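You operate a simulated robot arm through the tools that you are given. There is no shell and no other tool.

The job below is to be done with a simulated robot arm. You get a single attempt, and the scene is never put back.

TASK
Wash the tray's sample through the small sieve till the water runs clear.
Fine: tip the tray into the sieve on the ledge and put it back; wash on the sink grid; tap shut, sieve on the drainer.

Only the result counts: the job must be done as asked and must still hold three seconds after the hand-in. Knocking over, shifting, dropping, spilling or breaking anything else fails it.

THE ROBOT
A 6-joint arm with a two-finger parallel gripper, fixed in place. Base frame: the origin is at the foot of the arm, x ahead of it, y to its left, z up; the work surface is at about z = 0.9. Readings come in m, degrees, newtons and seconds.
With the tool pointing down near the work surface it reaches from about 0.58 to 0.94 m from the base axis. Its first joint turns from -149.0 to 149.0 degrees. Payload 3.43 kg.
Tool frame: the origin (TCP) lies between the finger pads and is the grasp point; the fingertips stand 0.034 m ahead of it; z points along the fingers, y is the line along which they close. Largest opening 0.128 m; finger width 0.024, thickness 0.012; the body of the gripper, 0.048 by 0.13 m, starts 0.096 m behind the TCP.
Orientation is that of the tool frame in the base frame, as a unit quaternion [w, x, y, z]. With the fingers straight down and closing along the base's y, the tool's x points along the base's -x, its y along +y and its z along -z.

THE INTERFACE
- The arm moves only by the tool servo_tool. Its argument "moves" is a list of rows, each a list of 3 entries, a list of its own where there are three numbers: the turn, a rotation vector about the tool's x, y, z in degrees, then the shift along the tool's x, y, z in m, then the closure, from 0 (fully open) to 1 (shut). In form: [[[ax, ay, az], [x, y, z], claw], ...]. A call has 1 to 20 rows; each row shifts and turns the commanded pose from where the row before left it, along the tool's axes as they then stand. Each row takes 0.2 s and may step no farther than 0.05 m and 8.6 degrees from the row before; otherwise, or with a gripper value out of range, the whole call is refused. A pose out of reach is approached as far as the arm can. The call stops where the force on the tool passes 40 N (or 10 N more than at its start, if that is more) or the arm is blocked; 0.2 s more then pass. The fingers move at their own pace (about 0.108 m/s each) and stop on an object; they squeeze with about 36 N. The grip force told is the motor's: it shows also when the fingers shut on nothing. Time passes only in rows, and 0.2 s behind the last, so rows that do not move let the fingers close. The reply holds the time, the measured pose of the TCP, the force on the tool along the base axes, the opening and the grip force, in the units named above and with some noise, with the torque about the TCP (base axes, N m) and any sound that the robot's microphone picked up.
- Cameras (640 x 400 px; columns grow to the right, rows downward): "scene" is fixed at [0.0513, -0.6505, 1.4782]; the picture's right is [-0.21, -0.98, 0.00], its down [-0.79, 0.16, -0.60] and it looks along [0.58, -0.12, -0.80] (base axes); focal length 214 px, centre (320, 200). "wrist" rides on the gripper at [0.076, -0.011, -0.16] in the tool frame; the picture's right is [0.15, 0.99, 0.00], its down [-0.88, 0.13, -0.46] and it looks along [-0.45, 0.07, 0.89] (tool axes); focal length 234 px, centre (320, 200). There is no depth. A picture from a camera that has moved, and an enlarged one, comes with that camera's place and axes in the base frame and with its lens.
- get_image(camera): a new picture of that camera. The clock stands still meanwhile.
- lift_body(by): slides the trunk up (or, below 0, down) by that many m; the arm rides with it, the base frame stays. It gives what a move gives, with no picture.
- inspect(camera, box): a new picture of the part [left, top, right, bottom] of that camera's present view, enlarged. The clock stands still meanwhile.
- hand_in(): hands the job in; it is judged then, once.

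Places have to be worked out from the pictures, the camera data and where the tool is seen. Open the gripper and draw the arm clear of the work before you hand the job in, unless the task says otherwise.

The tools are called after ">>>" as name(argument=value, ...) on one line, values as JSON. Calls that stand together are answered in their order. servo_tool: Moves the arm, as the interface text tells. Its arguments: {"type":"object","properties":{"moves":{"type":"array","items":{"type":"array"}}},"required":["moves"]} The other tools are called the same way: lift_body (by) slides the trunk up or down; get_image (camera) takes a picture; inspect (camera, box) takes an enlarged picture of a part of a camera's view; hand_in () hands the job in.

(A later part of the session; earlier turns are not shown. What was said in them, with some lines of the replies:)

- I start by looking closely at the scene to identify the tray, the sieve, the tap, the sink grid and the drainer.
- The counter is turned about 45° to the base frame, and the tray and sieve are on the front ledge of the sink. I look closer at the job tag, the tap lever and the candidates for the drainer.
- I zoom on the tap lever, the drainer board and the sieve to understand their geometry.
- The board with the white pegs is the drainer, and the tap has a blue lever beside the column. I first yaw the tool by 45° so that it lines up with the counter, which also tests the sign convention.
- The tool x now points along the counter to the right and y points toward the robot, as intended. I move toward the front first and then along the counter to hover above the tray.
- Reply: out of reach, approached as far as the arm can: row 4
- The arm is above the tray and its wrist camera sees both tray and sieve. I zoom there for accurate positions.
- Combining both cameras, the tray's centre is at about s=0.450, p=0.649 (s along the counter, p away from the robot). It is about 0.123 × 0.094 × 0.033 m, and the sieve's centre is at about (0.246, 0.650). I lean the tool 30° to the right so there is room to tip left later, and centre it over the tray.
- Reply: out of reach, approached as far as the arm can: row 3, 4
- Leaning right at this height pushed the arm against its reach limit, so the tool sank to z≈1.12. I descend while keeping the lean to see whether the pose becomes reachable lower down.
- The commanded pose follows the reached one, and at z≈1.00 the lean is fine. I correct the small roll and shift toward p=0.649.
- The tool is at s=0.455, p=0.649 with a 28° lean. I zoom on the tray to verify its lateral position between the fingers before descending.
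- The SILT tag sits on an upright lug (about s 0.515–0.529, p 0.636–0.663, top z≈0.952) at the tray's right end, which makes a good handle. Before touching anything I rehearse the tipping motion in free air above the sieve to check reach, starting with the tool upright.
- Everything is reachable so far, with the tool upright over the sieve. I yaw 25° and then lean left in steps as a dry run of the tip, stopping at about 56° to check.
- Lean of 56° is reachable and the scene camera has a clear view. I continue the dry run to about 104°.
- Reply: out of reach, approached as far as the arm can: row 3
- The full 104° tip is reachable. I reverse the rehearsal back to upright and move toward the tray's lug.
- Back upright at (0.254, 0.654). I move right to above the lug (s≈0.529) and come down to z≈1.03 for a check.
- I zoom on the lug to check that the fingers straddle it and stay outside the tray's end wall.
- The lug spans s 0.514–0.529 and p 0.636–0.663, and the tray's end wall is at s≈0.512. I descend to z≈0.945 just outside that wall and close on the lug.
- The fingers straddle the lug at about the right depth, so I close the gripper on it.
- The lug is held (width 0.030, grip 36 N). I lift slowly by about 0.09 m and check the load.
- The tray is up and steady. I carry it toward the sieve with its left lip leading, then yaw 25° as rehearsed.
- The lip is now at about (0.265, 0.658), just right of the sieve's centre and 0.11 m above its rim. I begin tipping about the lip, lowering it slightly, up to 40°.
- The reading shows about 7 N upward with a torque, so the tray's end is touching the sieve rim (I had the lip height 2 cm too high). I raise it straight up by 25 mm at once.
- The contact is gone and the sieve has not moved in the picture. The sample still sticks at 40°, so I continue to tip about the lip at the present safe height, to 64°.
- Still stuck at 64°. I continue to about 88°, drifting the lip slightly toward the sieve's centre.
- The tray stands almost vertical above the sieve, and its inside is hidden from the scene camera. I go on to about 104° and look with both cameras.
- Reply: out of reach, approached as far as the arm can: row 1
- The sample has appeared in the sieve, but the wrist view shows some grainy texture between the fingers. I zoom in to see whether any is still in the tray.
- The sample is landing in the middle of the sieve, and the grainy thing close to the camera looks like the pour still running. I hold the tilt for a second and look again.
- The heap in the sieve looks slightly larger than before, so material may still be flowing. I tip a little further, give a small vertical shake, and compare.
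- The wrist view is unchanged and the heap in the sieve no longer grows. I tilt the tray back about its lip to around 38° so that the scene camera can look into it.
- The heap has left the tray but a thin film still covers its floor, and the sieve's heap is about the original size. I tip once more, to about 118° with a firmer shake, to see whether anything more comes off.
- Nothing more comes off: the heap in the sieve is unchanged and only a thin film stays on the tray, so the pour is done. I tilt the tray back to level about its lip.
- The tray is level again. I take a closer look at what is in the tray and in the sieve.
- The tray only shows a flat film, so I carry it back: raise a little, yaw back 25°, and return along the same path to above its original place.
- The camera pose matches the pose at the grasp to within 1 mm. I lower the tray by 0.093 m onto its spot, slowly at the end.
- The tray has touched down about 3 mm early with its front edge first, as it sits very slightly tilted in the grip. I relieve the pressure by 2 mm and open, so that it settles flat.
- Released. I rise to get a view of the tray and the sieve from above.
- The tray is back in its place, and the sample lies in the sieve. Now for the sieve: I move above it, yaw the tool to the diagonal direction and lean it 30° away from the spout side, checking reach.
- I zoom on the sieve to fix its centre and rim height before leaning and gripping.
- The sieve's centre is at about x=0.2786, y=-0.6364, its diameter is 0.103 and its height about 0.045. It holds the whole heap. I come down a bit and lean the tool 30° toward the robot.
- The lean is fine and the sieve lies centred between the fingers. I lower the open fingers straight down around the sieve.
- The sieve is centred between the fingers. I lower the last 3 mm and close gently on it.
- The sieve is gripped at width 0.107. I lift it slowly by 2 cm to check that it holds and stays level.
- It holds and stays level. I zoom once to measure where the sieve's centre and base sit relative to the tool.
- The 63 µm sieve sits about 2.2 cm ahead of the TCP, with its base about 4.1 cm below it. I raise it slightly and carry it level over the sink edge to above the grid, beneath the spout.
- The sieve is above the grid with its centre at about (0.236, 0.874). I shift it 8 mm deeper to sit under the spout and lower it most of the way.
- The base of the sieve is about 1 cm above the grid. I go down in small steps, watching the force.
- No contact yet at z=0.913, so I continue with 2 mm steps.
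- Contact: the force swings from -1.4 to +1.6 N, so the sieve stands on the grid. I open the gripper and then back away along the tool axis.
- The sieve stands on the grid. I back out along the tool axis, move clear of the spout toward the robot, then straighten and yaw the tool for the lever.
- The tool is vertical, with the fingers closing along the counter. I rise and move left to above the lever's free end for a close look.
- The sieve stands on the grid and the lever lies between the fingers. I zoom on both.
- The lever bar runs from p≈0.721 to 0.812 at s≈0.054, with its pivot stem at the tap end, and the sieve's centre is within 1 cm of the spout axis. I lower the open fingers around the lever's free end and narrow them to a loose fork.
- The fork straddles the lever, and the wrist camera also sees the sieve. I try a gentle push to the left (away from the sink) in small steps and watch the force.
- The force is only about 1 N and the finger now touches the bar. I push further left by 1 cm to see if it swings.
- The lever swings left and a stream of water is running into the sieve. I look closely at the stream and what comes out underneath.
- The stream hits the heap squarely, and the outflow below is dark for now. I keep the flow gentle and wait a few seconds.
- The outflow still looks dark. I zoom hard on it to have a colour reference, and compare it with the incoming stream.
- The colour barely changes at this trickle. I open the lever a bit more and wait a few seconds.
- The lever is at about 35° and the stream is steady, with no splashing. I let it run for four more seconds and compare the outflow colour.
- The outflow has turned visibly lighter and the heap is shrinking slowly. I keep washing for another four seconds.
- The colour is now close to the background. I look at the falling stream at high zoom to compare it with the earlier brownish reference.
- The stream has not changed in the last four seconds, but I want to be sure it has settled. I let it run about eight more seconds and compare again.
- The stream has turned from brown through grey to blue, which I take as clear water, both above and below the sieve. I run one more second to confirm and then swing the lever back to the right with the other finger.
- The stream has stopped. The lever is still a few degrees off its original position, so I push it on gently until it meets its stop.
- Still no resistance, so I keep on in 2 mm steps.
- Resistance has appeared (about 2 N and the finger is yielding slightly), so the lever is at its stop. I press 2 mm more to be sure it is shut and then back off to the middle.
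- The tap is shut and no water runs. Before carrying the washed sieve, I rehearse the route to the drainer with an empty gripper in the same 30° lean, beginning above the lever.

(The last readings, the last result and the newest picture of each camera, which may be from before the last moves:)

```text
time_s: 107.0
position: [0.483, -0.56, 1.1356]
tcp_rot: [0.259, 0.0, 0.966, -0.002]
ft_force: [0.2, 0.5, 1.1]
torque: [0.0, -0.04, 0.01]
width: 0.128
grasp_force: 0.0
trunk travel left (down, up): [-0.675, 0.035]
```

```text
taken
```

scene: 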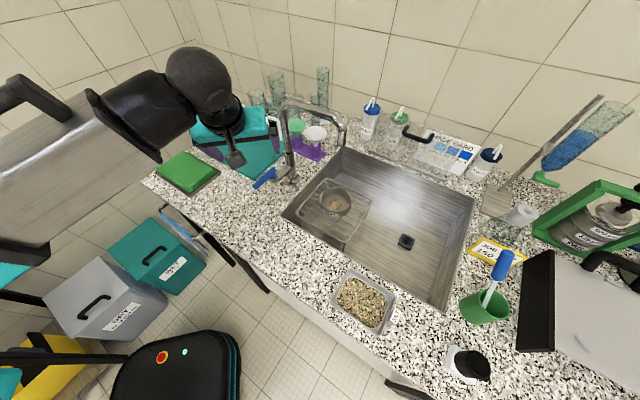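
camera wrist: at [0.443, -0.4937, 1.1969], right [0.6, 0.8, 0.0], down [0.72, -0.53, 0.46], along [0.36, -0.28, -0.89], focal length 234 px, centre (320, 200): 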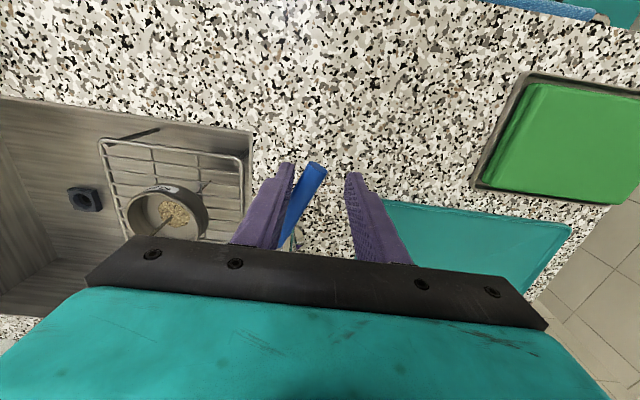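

No reach problem there. I continue the rehearsal to above the drainer and partly down.

>>> servo_tool(moves=[[[0, 0, 0], [-0.0324, 0.0128, 0.0187], 0], [[0, 0, 0], [-0.0324, 0.0128, 0.0187], 0], [[0, 0, 0], [-0.0324, 0.0128, 0.0187], 0], [[0, 0, 0], [-0.0324, 0.0128, 0.0187], 0], [[0, 0, 0], [-0.0324, 0.0128, 0.0187], 0], [[0, 0, 0], [-0.0324, 0.0128, 0.0187], 0], [[0, 0, 0], [-0.0324, 0.0128, 0.0187], 0], [[0, 0, 0], [0.0167, 0, 0.0289], 0], [[0, 0, 0], [0.0167, 0, 0.0289], 0], [[0, 0, 0], [0.0167, 0, 0.0289], 0], [[0, 0, 0], [0, 0, 0], 0]])

>>> get_image(camera="wrist")

>>> get_image(camera="scene")

```text
time_s: 109.4
position: [0.7445, -0.4717, 1.0367]
tcp_rot: [0.257, 0.0, 0.966, -0.002]
ft_force: [-0.3, 0.2, 1.1]
torque: [0.01, -0.01, -0.02]
width: 0.1278
grasp_force: 0.0
trunk travel left (down, up): [-0.675, 0.035]
```

```text
taken
camera wrist: at [0.5995, -0.483, 1.1373], right [-0.13, 0.99, -0.08], down [0.54, 0.13, 0.83], along [0.83, 0.06, -0.55], focal length 234 px, centre (320, 200)
```

wrist: 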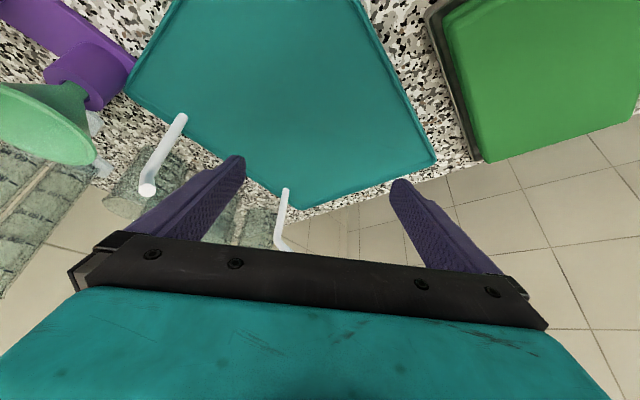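

```text
taken
```

scene: 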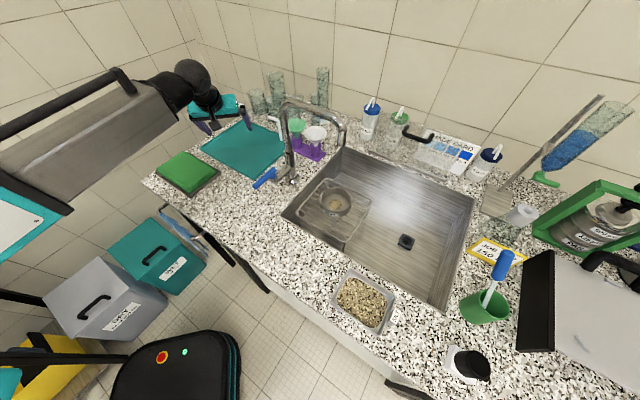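

The drainer spot is reachable and clear of the pegs. I rehearse the way back past the lever to the ledge, with the same lean, to verify the carrying route.

>>> servo_tool(moves=[[[0, 0, 0], [-0.0167, 0, -0.0289], 0], [[0, 0, 0], [-0.0167, 0, -0.0289], 0], [[0, 0, 0], [-0.0167, 0, -0.0289], 0], [[0, 0, 0], [0.0324, -0.0128, -0.0187], 0], [[0, 0, 0], [0.0324, -0.0128, -0.0187], 0], [[0, 0, 0], [0.0324, -0.0128, -0.0187], 0], [[0, 0, 0], [0.0324, -0.0128, -0.0187], 0], [[0, 0, 0], [0.0324, -0.0128, -0.0187], 0], [[0, 0, 0], [0.0324, -0.0128, -0.0187], 0], [[0, 0, 0], [0.0324, -0.0128, -0.0187], 0], [[0, 0, 0], [0.0398, -0.0128, -0.0027], 0], [[0, 0, 0], [0.0398, -0.0128, -0.0027], 0], [[0, 0, 0], [0.0398, -0.0128, -0.0027], 0], [[0, 0, 0], [0.0398, -0.0128, -0.0027], 0], [[0, 0, 0], [0.0398, -0.0128, -0.0027], 0], [[0, 0, 0], [0.0398, -0.0128, -0.0027], 0], [[0, 0, 0], [0, 0, 0], 0]])

>>> get_image(camera="wrist")

```text
time_s: 113.0
position: [0.2673, -0.638, 1.033]
tcp_rot: [0.258, 0.0, 0.966, -0.002]
ft_force: [-0.6, -0.9, 0.8]
torque: [0.0, 0.0, 0.03]
width: 0.1283
grasp_force: 0.1
trunk travel left (down, up): [-0.675, 0.035]
```

```text
taken
camera wrist: at [0.1231, -0.6496, 1.1345], right [-0.13, 0.99, -0.08], down [0.54, 0.13, 0.83], along [0.83, 0.06, -0.55], focal length 234 px, centre (320, 200)
```

wrist: 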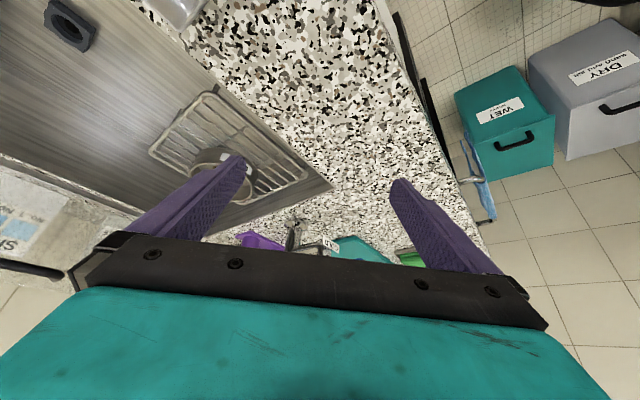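

The whole carrying route is reachable. Now I go to the pre-grasp point behind the sieve and approach along the tool axis, stopping 3 cm short to check.

>>> servo_tool(moves=[[[0, 0, 0], [-0.0203, -0.0375, 0.0153], 0], [[0, 0, 0], [-0.0203, -0.0375, 0.0153], 0], [[0, 0, 0], [-0.0203, -0.0376, 0.0153], 0], [[0, 0, 0], [-0.0204, -0.0376, 0.0152], 0], [[0, 0, 0], [0, 0, 0.04], 0], [[0, 0, 0], [0, 0, 0.04], 0], [[0, 0, 0], [0, 0, 0.02], 0], [[0, 0, 0], [0, 0, 0], 0]])

>>> get_image(camera="wrist")

```text
time_s: 114.8
position: [0.4166, -0.7868, 0.9334]
tcp_rot: [0.258, 0.002, 0.966, -0.003]
ft_force: [0.2, -0.2, 1.1]
torque: [0.0, -0.01, 0.01]
width: 0.1279
grasp_force: 0.1
trunk travel left (down, up): [-0.675, 0.035]
```

```text
taken
camera wrist: at [0.2717, -0.7986, 1.0357], right [-0.13, 0.99, -0.08], down [0.54, 0.13, 0.83], along [0.83, 0.06, -0.55], focal length 234 px, centre (320, 200)
```

wrist: 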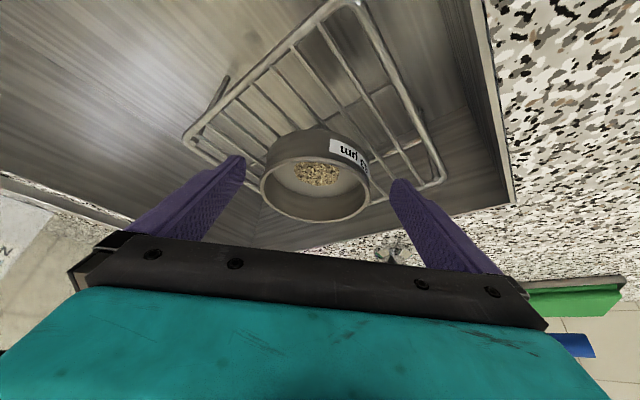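

The sieve lies centred between the fingers. I advance the remaining 3 cm to the pose at which I released it and close the gripper.

>>> servo_tool(moves=[[[0, 0, 0], [-0.001, -0.0006, 0.0155], 0], [[0, 0, 0], [-0.0013, -0.0006, 0.0148], 0], [[0, 0, 0], [0, 0, 0], 0], [[0, 0, 0], [0, 0, 0], 0.1], [[0, 0, 0], [0, 0, 0], 0.2]])

>>> inspect(camera="wrist", box=[220, 100, 420, 250])

```text
time_s: 116.0
position: [0.4334, -0.7898, 0.9078]
tcp_rot: [0.258, 0.0, 0.966, -0.002]
ft_force: [-0.5, 0.1, -0.1]
torque: [-0.01, 0.01, 0.01]
width: 0.1059
grasp_force: 35.9
trunk travel left (down, up): [-0.675, 0.035]
```

```text
2.67 times, centred on (320, 175) of wrist
camera zoom: at [0.289, -0.8011, 1.0095], right [-0.13, 0.99, -0.08], down [0.54, 0.13, 0.83], along [0.83, 0.06, -0.55], focal length 624 px, centre (320, 267)
```

zoom: 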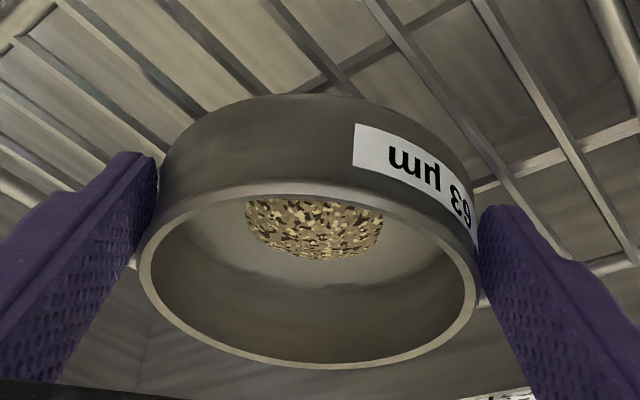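

Gripped (width 0.106, 36 N), in the same position relative to the fingers as before. I lift it slowly off the grid.

>>> servo_tool(moves=[[[0, 0, 0], [0, 0, 0], 1], [[0, 0, 0], [-0.001, 0, -0.0017], 1], [[0, 0, 0], [-0.0025, 0, -0.0043], 1], [[0, 0, 0], [-0.005, 0, -0.0087], 1], [[0, 0, 0], [-0.0075, 0, -0.013], 1], [[0, 0, 0], [-0.0085, 0, -0.0147], 1], [[0, 0, 0], [-0.009, 0, -0.0156], 1], [[0, 0, 0], [0, 0, 0], 1]])

>>> inspect(camera="wrist", box=[220, 100, 420, 250])

```text
time_s: 117.8
position: [0.434, -0.7895, 0.9732]
tcp_rot: [0.257, 0.0, 0.966, -0.002]
ft_force: [-0.4, 0.6, -1.6]
torque: [0.0, 0.04, 0.01]
width: 0.1058
grasp_force: 35.9
trunk travel left (down, up): [-0.675, 0.035]
```

```text
2.67 times, centred on (320, 175) of wrist
camera zoom: at [0.2893, -0.8006, 1.0748], right [-0.13, 0.99, -0.08], down [0.54, 0.13, 0.83], along [0.83, 0.06, -0.55], focal length 624 px, centre (320, 267)
```

zoom: 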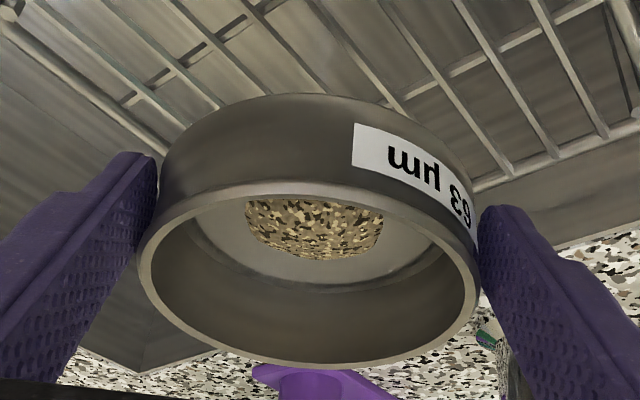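

The sieve is held firmly and level. I carry it back out over the ledge along the tested path and raise it to z≈1.035.

>>> servo_tool(moves=[[[0, 0, 0], [0.0189, 0.0254, -0.0225], 1], [[0, 0, 0], [0.0239, 0.0254, -0.0138], 1], [[0, 0, 0], [0.0239, 0.0254, -0.0138], 1], [[0, 0, 0], [0.0239, 0.0254, -0.0138], 1], [[0, 0, 0], [0.0239, 0.0254, -0.0138], 1], [[0, 0, 0], [0.0239, 0.0254, -0.0138], 1], [[0, 0, 0], [-0.0125, 0, -0.0217], 1], [[0, 0, 0], [-0.0125, 0, -0.0217], 1], [[0, 0, 0], [0, 0, 0], 1]])

>>> get_image(camera="wrist")

>>> get_image(camera="scene")

```text
time_s: 119.8
position: [0.269, -0.6383, 1.0332]
tcp_rot: [0.258, 0.001, 0.966, -0.002]
ft_force: [0.0, 0.0, -2.4]
torque: [0.01, 0.0, 0.01]
width: 0.1057
grasp_force: 36.3
trunk travel left (down, up): [-0.675, 0.035]
```

```text
taken
camera wrist: at [0.1242, -0.6488, 1.1348], right [-0.13, 0.99, -0.08], down [0.54, 0.13, 0.83], along [0.83, 0.06, -0.55], focal length 234 px, centre (320, 200)
```

wrist: 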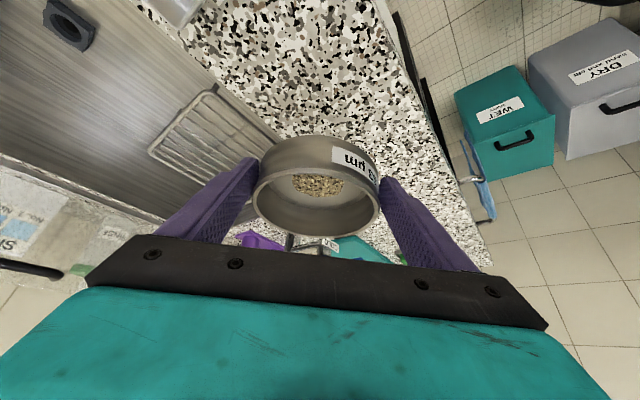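

```text
taken
```

scene: 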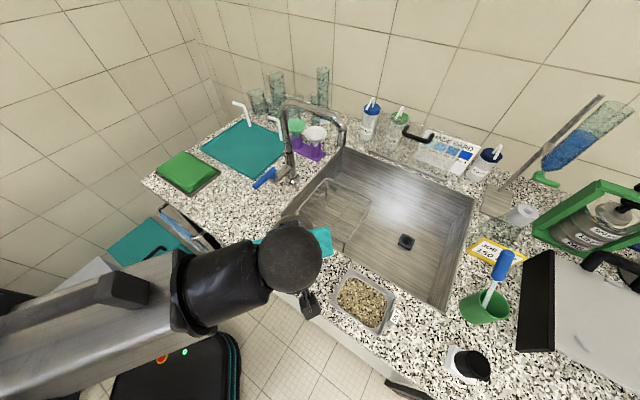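

All is steady. I carry the sieve over the lever and on to above the drainer along the rehearsed route.

>>> servo_tool(moves=[[[0, 0, 0], [-0.0398, 0.0128, 0.0027], 1], [[0, 0, 0], [-0.0398, 0.0128, 0.0027], 1], [[0, 0, 0], [-0.0398, 0.0128, 0.0027], 1], [[0, 0, 0], [-0.0398, 0.0128, 0.0027], 1], [[0, 0, 0], [-0.0398, 0.0128, 0.0027], 1], [[0, 0, 0], [-0.0398, 0.0128, 0.0027], 1], [[0, 0, 0], [-0.0324, 0.0128, 0.0187], 1], [[0, 0, 0], [-0.0324, 0.0128, 0.0187], 1], [[0, 0, 0], [-0.0324, 0.0128, 0.0187], 1], [[0, 0, 0], [-0.0324, 0.0128, 0.0187], 1], [[0, 0, 0], [-0.0324, 0.0128, 0.0187], 1], [[0, 0, 0], [-0.0324, 0.0128, 0.0187], 1], [[0, 0, 0], [-0.0324, 0.0128, 0.0187], 1], [[0, 0, 0], [0, 0, 0], 1]])

>>> get_image(camera="wrist")

>>> get_image(camera="scene")

```text
time_s: 122.8
position: [0.7469, -0.4697, 1.1368]
tcp_rot: [0.258, 0.001, 0.966, -0.002]
ft_force: [0.6, -0.2, -1.1]
torque: [-0.01, 0.04, -0.01]
width: 0.1052
grasp_force: 36.2
trunk travel left (down, up): [-0.675, 0.035]
```

```text
taken
camera wrist: at [0.6025, -0.4816, 1.2384], right [-0.13, 0.99, -0.08], down [0.54, 0.13, 0.83], along [0.83, 0.06, -0.55], focal length 234 px, centre (320, 200)
```

wrist: 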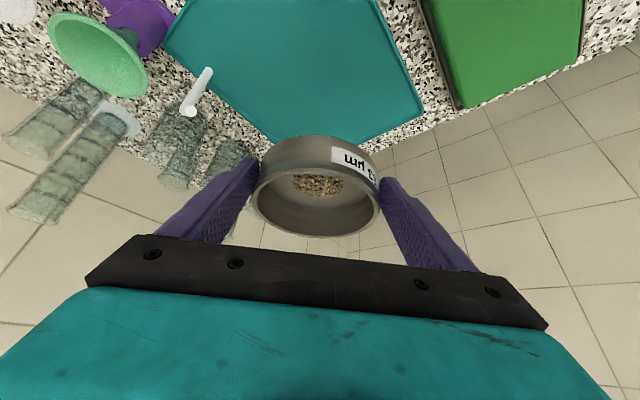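

```text
taken
```

scene: 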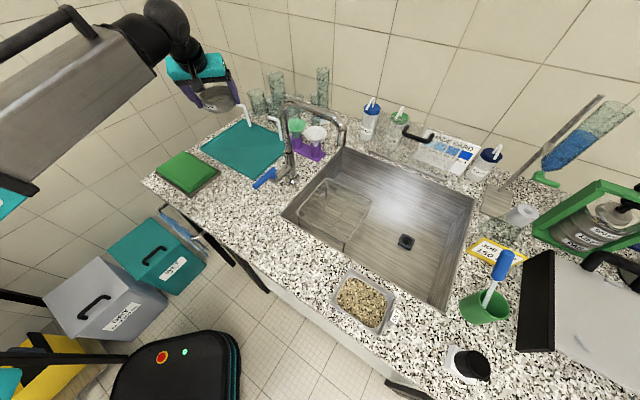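

The sieve hangs over the drainer board. I lower it to about 2.5 cm above the board.

>>> servo_tool(moves=[[[0, 0, 0], [0.0135, 0, 0.0234], 1], [[0, 0, 0], [0.0135, 0, 0.0234], 1], [[0, 0, 0], [0.0135, 0, 0.0234], 1], [[0, 0, 0], [0.0135, 0, 0.0234], 1], [[0, 0, 0], [0.0135, 0, 0.0234], 1], [[0, 0, 0], [0.0135, 0, 0.0234], 1], [[0, 0, 0], [0, 0, 0], 1]])

>>> get_image(camera="wrist")

>>> inspect(camera="scene", box=[150, 60, 310, 200])

```text
time_s: 124.4
position: [0.7473, -0.4718, 0.9748]
tcp_rot: [0.258, 0.0, 0.966, -0.002]
ft_force: [-0.2, -0.1, -1.7]
torque: [0.02, 0.0, -0.01]
width: 0.1054
grasp_force: 35.7
trunk travel left (down, up): [-0.675, 0.035]
```

```text
taken
camera wrist: at [0.6018, -0.4835, 1.0768], right [-0.13, 0.99, -0.08], down [0.54, 0.13, 0.83], along [0.83, 0.06, -0.55], focal length 234 px, centre (320, 200)
```

wrist: 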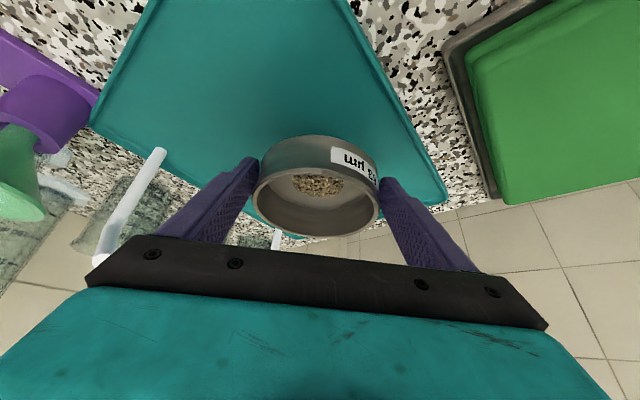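

```text
2.86 times, centred on (230, 130) of scene
camera zoom: at [0.0513, -0.6505, 1.4782], right [-0.21, -0.98, 0.0], down [-0.79, 0.16, -0.6], along [0.58, -0.12, -0.8], focal length 613 px, centre (577, 400)
```

zoom: 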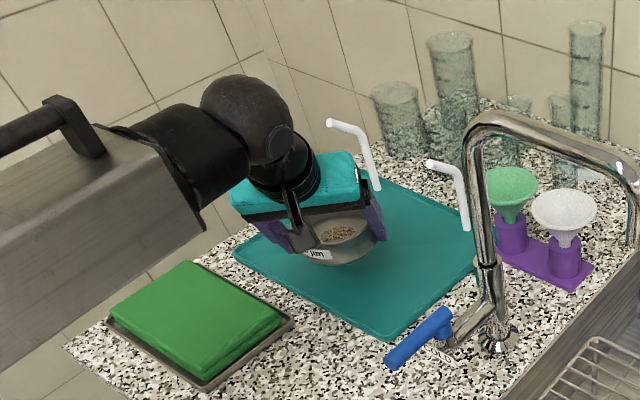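

It hangs well within the board and clear of the pegs. I lower in small steps until the board takes the weight.

>>> servo_tool(moves=[[[0, 0, 0], [0.004, 0, 0.0069], 1], [[0, 0, 0], [0.003, 0, 0.0052], 1], [[0, 0, 0], [0.002, 0, 0.0035], 1], [[0, 0, 0], [0, 0, 0], 1]])

```text
time_s: 125.4
position: [0.7465, -0.4723, 0.9579]
tcp_rot: [0.258, 0.001, 0.966, -0.002]
ft_force: [-0.1, -1.0, -0.7]
torque: [0.01, 0.03, 0.02]
width: 0.1049
grasp_force: 36.1
trunk travel left (down, up): [-0.675, 0.035]
```

The width is creeping down slightly, so I do not linger; I lower further in 2 mm steps.

>>> servo_tool(moves=[[[0, 0, 0], [0.0015, 0, 0.0026], 1], [[0, 0, 0], [0.001, 0, 0.0017], 1], [[0, 0, 0], [0, 0, 0], 1]])

>>> inspect(camera="wrist", box=[220, 100, 420, 250])

```text
time_s: 126.2
position: [0.7462, -0.4709, 0.952]
tcp_rot: [0.258, 0.001, 0.966, -0.002]
ft_force: [1.1, -0.1, -1.7]
torque: [0.02, 0.06, 0.03]
width: 0.1048
grasp_force: 36.5
trunk travel left (down, up): [-0.675, 0.035]
```

```text
2.67 times, centred on (320, 175) of wrist
camera zoom: at [0.6013, -0.483, 1.0543], right [-0.13, 0.99, -0.08], down [0.54, 0.13, 0.83], along [0.83, 0.06, -0.55], focal length 624 px, centre (320, 267)
```

zoom: 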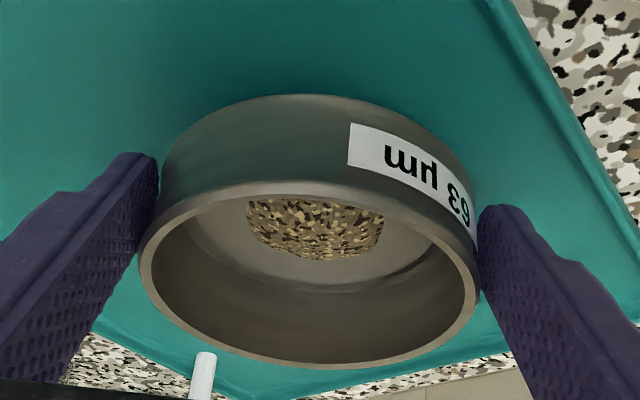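

No contact yet at z=0.952 and the sieve is still level. I continue down in 1.5 mm steps.

>>> servo_tool(moves=[[[0, 0, 0], [0.00075, 0, 0.0013], 1], [[0, 0, 0], [0.00075, 0, 0.0013], 1], [[0, 0, 0], [0, 0, 0], 1]])

```text
time_s: 127.0
position: [0.747, -0.4713, 0.95]
tcp_rot: [0.258, 0.001, 0.966, -0.003]
ft_force: [-0.4, -0.5, -1.3]
torque: [-0.03, 0.03, 0.0]
width: 0.1049
grasp_force: 36.3
trunk travel left (down, up): [-0.675, 0.035]
```

Still hanging free (about -1.3 N), so I go on down.

>>> servo_tool(moves=[[[0, 0, 0], [0.00075, 0, 0.0013], 1], [[0, 0, 0], [0.00075, 0, 0.0013], 1], [[0, 0, 0], [0, 0, 0], 1]])

```text
time_s: 127.8
position: [0.7452, -0.4712, 0.9465]
tcp_rot: [0.258, 0.0, 0.966, -0.002]
ft_force: [0.2, -0.3, -2.0]
torque: [0.0, 0.03, 0.01]
width: 0.1046
grasp_force: 35.9
trunk travel left (down, up): [-0.675, 0.035]
```

Still free. Two more small steps.

>>> servo_tool(moves=[[[0, 0, 0], [0.00075, 0, 0.0013], 1], [[0, 0, 0], [0.0005, 0, 0.0009], 1], [[0, 0, 0], [0, 0, 0], 1]])

```text
time_s: 128.6
position: [0.7461, -0.4702, 0.9459]
tcp_rot: [0.259, 0.0, 0.966, -0.003]
ft_force: [-1.1, 1.2, 9.5]
torque: [-0.38, -0.04, -0.04]
width: 0.1046
grasp_force: 36.7
trunk travel left (down, up): [-0.675, 0.035]
```

The board now carries it (9.5 N up). I relieve the pressure by half a millimetre and open the fingers gently.

>>> servo_tool(moves=[[[0, 0, 0], [-0.0003, 0, -0.0005], 1], [[0, 0, 0], [0, 0, 0], 0.15], [[0, 0, 0], [0, 0, 0], 0.1], [[0, 0, 0], [0, 0, 0], 0], [[0, 0, 0], [0, 0, 0], 0], [[0, 0, 0], [0, 0, 0], 0]])

>>> inspect(camera="wrist", box=[220, 100, 420, 250])

>>> get_image(camera="wrist")

```text
time_s: 130.0
position: [0.7473, -0.4711, 0.9437]
tcp_rot: [0.258, 0.001, 0.966, -0.002]
ft_force: [-0.5, 0.1, 0.3]
torque: [0.01, 0.01, -0.02]
width: 0.128
grasp_force: 0.2
trunk travel left (down, up): [-0.675, 0.035]
```

```text
2.67 times, centred on (320, 175) of wrist
camera zoom: at [0.6018, -0.483, 1.0466], right [-0.13, 0.99, -0.08], down [0.54, 0.13, 0.83], along [0.83, 0.06, -0.55], focal length 624 px, centre (320, 267)
```

zoom: 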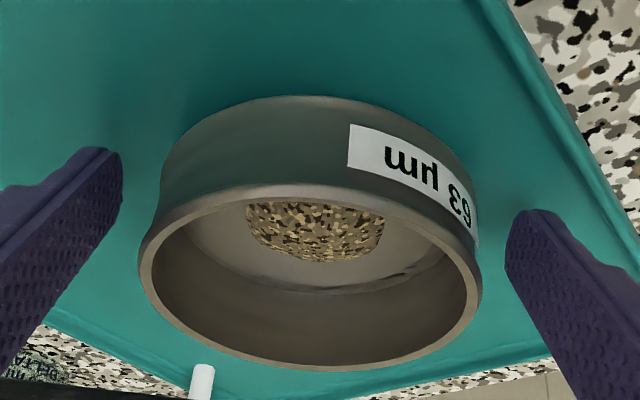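

```text
taken
camera wrist: at [0.6018, -0.483, 1.0466], right [-0.13, 0.99, -0.08], down [0.54, 0.13, 0.83], along [0.83, 0.06, -0.55], focal length 234 px, centre (320, 200)
```

wrist: 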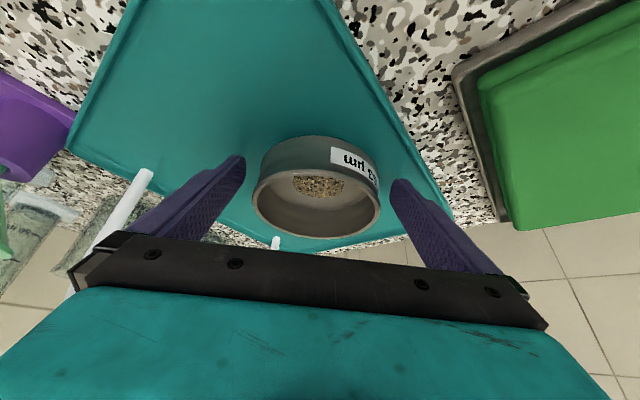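

The sieve stands on the drainer with its washed sample inside. I back out along the tool axis and check the scene.

>>> servo_tool(moves=[[[0, 0, 0], [0, 0, -0.02], 0], [[0, 0, 0], [0, 0, -0.04], 0], [[0, 0, 0], [0, 0, -0.04], 0], [[0, 0, 0], [0, 0, -0.04], 0], [[0, 0, 0], [0, 0, -0.04], 0], [[0, 0, 0], [0, 0, -0.03], 0], [[0, 0, 0], [0, 0, 0], 0]])

>>> get_image(camera="wrist")

>>> get_image(camera="scene")

```text
time_s: 131.6
position: [0.6425, -0.4721, 1.1253]
tcp_rot: [0.258, 0.0, 0.966, -0.001]
ft_force: [-0.1, 1.1, -0.1]
torque: [0.0, 0.02, -0.01]
width: 0.1275
grasp_force: 0.1
trunk travel left (down, up): [-0.675, 0.035]
```

```text
taken
camera wrist: at [0.4966, -0.4835, 1.2282], right [-0.13, 0.99, -0.08], down [0.54, 0.13, 0.83], along [0.83, 0.06, -0.55], focal length 234 px, centre (320, 200)
```

wrist: 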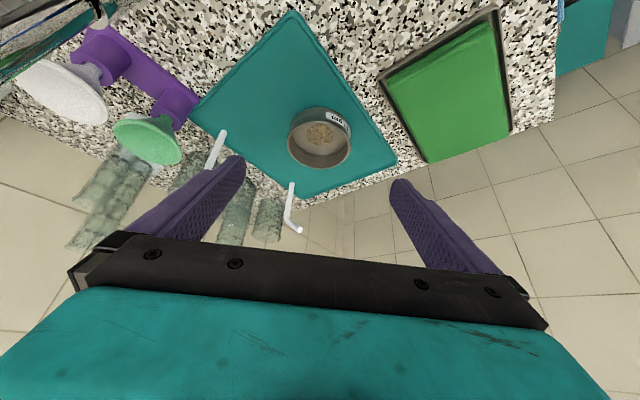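

```text
taken
```

scene: 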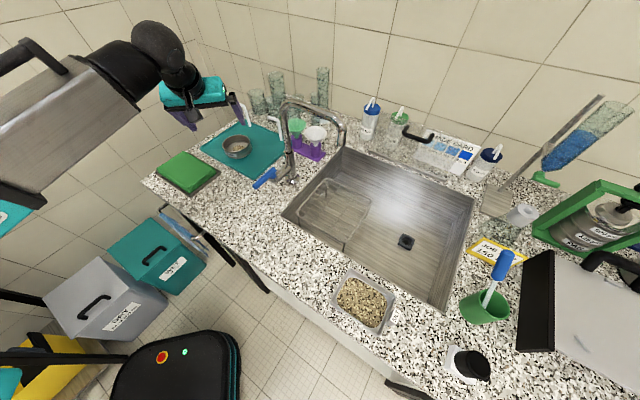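

Everything seems to be in place. I check the sieve on the drainer, the lever, and the tray's position with zooms.

>>> inspect(camera="scene", box=[195, 95, 295, 195])

>>> inspect(camera="scene", box=[325, 260, 405, 335])

>>> inspect(camera="scene", box=[245, 145, 309, 195])

>>> inspect(camera="wrist", box=[260, 80, 380, 190])

```text
4.00 times, centred on (245, 145) of scene
camera zoom: at [0.0513, -0.6505, 1.4782], right [-0.21, -0.98, 0.0], down [-0.79, 0.16, -0.6], along [0.58, -0.12, -0.8], focal length 858 px, centre (620, 420)
```

zoom: 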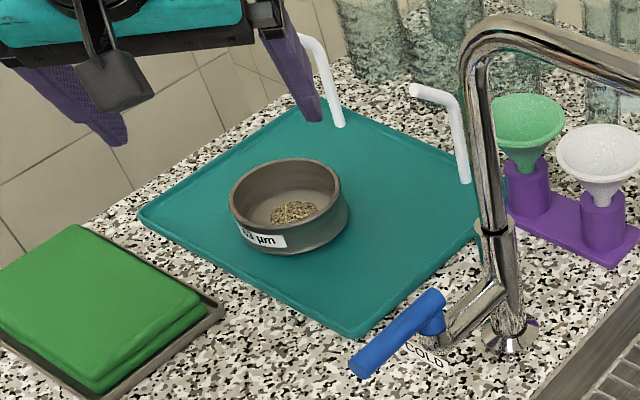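

```text
5.33 times, centred on (365, 298) of scene
camera zoom: at [0.0513, -0.6505, 1.4782], right [-0.21, -0.98, 0.0], down [-0.79, 0.16, -0.6], along [0.58, -0.12, -0.8], focal length 1144 px, centre (80, -320)
```

zoom: 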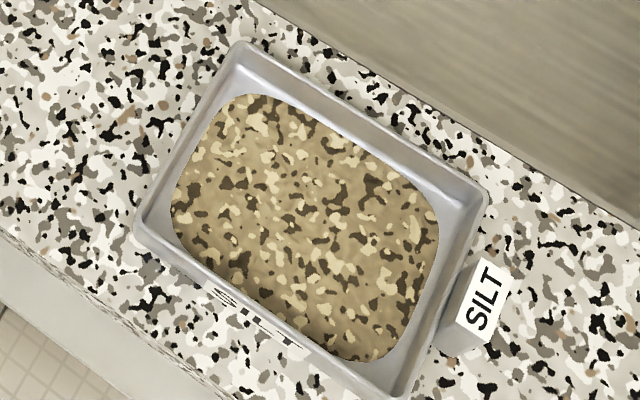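

```text
8.00 times, centred on (277, 170) of scene
camera zoom: at [0.0513, -0.6505, 1.4782], right [-0.21, -0.98, 0.0], down [-0.79, 0.16, -0.6], along [0.58, -0.12, -0.8], focal length 1716 px, centre (664, 440)
```

zoom: 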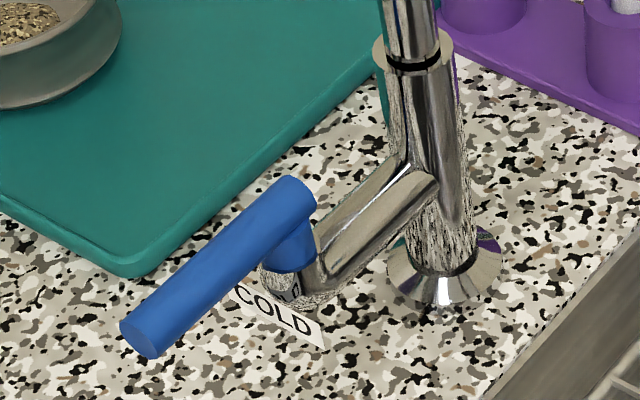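

```text
3.64 times, centred on (320, 135) of wrist
camera zoom: at [0.4966, -0.4835, 1.2282], right [-0.13, 0.99, -0.08], down [0.54, 0.13, 0.83], along [0.83, 0.06, -0.55], focal length 852 px, centre (320, 436)
```

zoom: 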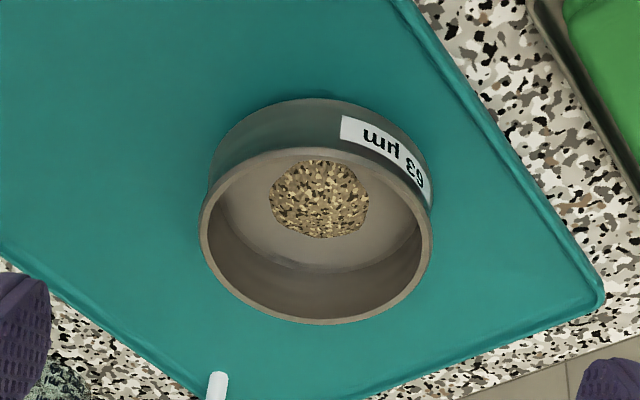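

The sieve stands flat on the drainer with the washed sample, the lever is exactly in its original closed position, and the tray is back within about 2 mm. I draw the arm up and clear with the gripper open.

>>> servo_tool(moves=[[[0, 0, 0], [-0.02, 0, -0.0346], 0], [[0, 0, 0], [-0.02, 0, -0.0346], 0], [[0, 0, 0], [-0.02, 0, -0.0346], 0], [[0, 7.5, 0], [0, 0, 0], 0], [[0, 7.5, 0], [0, 0, 0], 0], [[0, 7.5, 0], [0, 0, 0], 0], [[0, 7.5, 0], [0, 0, 0], 0], [[0, 0, 0], [0, 0, 0], 0]])

>>> get_image(camera="scene")

>>> get_image(camera="wrist")

```text
time_s: 133.4
position: [0.6412, -0.4713, 1.2461]
tcp_rot: [-0.002, 0.001, 1.0, -0.002]
ft_force: [0.8, -0.7, 0.5]
torque: [0.0, 0.01, 0.0]
width: 0.1281
grasp_force: 0.0
trunk travel left (down, up): [-0.675, 0.035]
```

```text
taken
```

scene: 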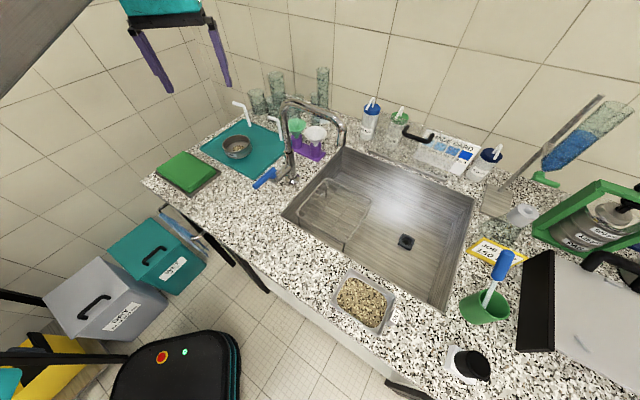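

```text
taken
camera wrist: at [0.5665, -0.4824, 1.4073], right [-0.14, 0.99, 0.0], down [0.88, 0.13, 0.45], along [0.45, 0.06, -0.89], focal length 234 px, centre (320, 200)
```

wrist: 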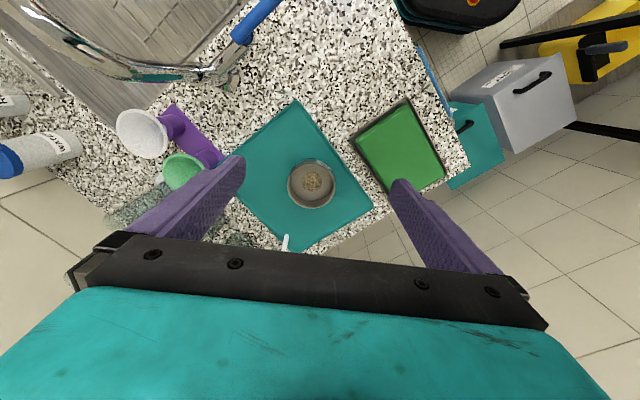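

The gripper is open and clear of the work, the tap is shut, the tray is back on the ledge, and the washed sieve stands on the drainer. I hand the job in.

>>> hand_in()

```text
The job is handed in.
```

The sample is washed, the 63 µm sieve stands on the drainer with the coarse fraction in it, and the job is handed in. I don't have the result of the judging.

- **Tipping:** I tipped the tray into the sieve on the ledge and put it back within about 2 mm of its original spot. A thin film of sample stayed on the tray floor. A second tip to about 118° with a shake did not move any more of it.
- **Contact with the sieve:** The tray's end touched the sieve rim once at about 7 N while I was tipping. I lifted off straight away, and the sieve had not moved.
- **Washing:** I ran water over the sieve on the sink grid for about half a minute. The outflow went from brown to grey to blue, and I took blue to mean clear.
- **Tap:** The lever is pushed back against its stop, in its original position, and no water is running.
- **Drainer:** The sieve stands flat on the teal board with the white pegs, clear of the pegs. The arm is raised clear with the gripper open.
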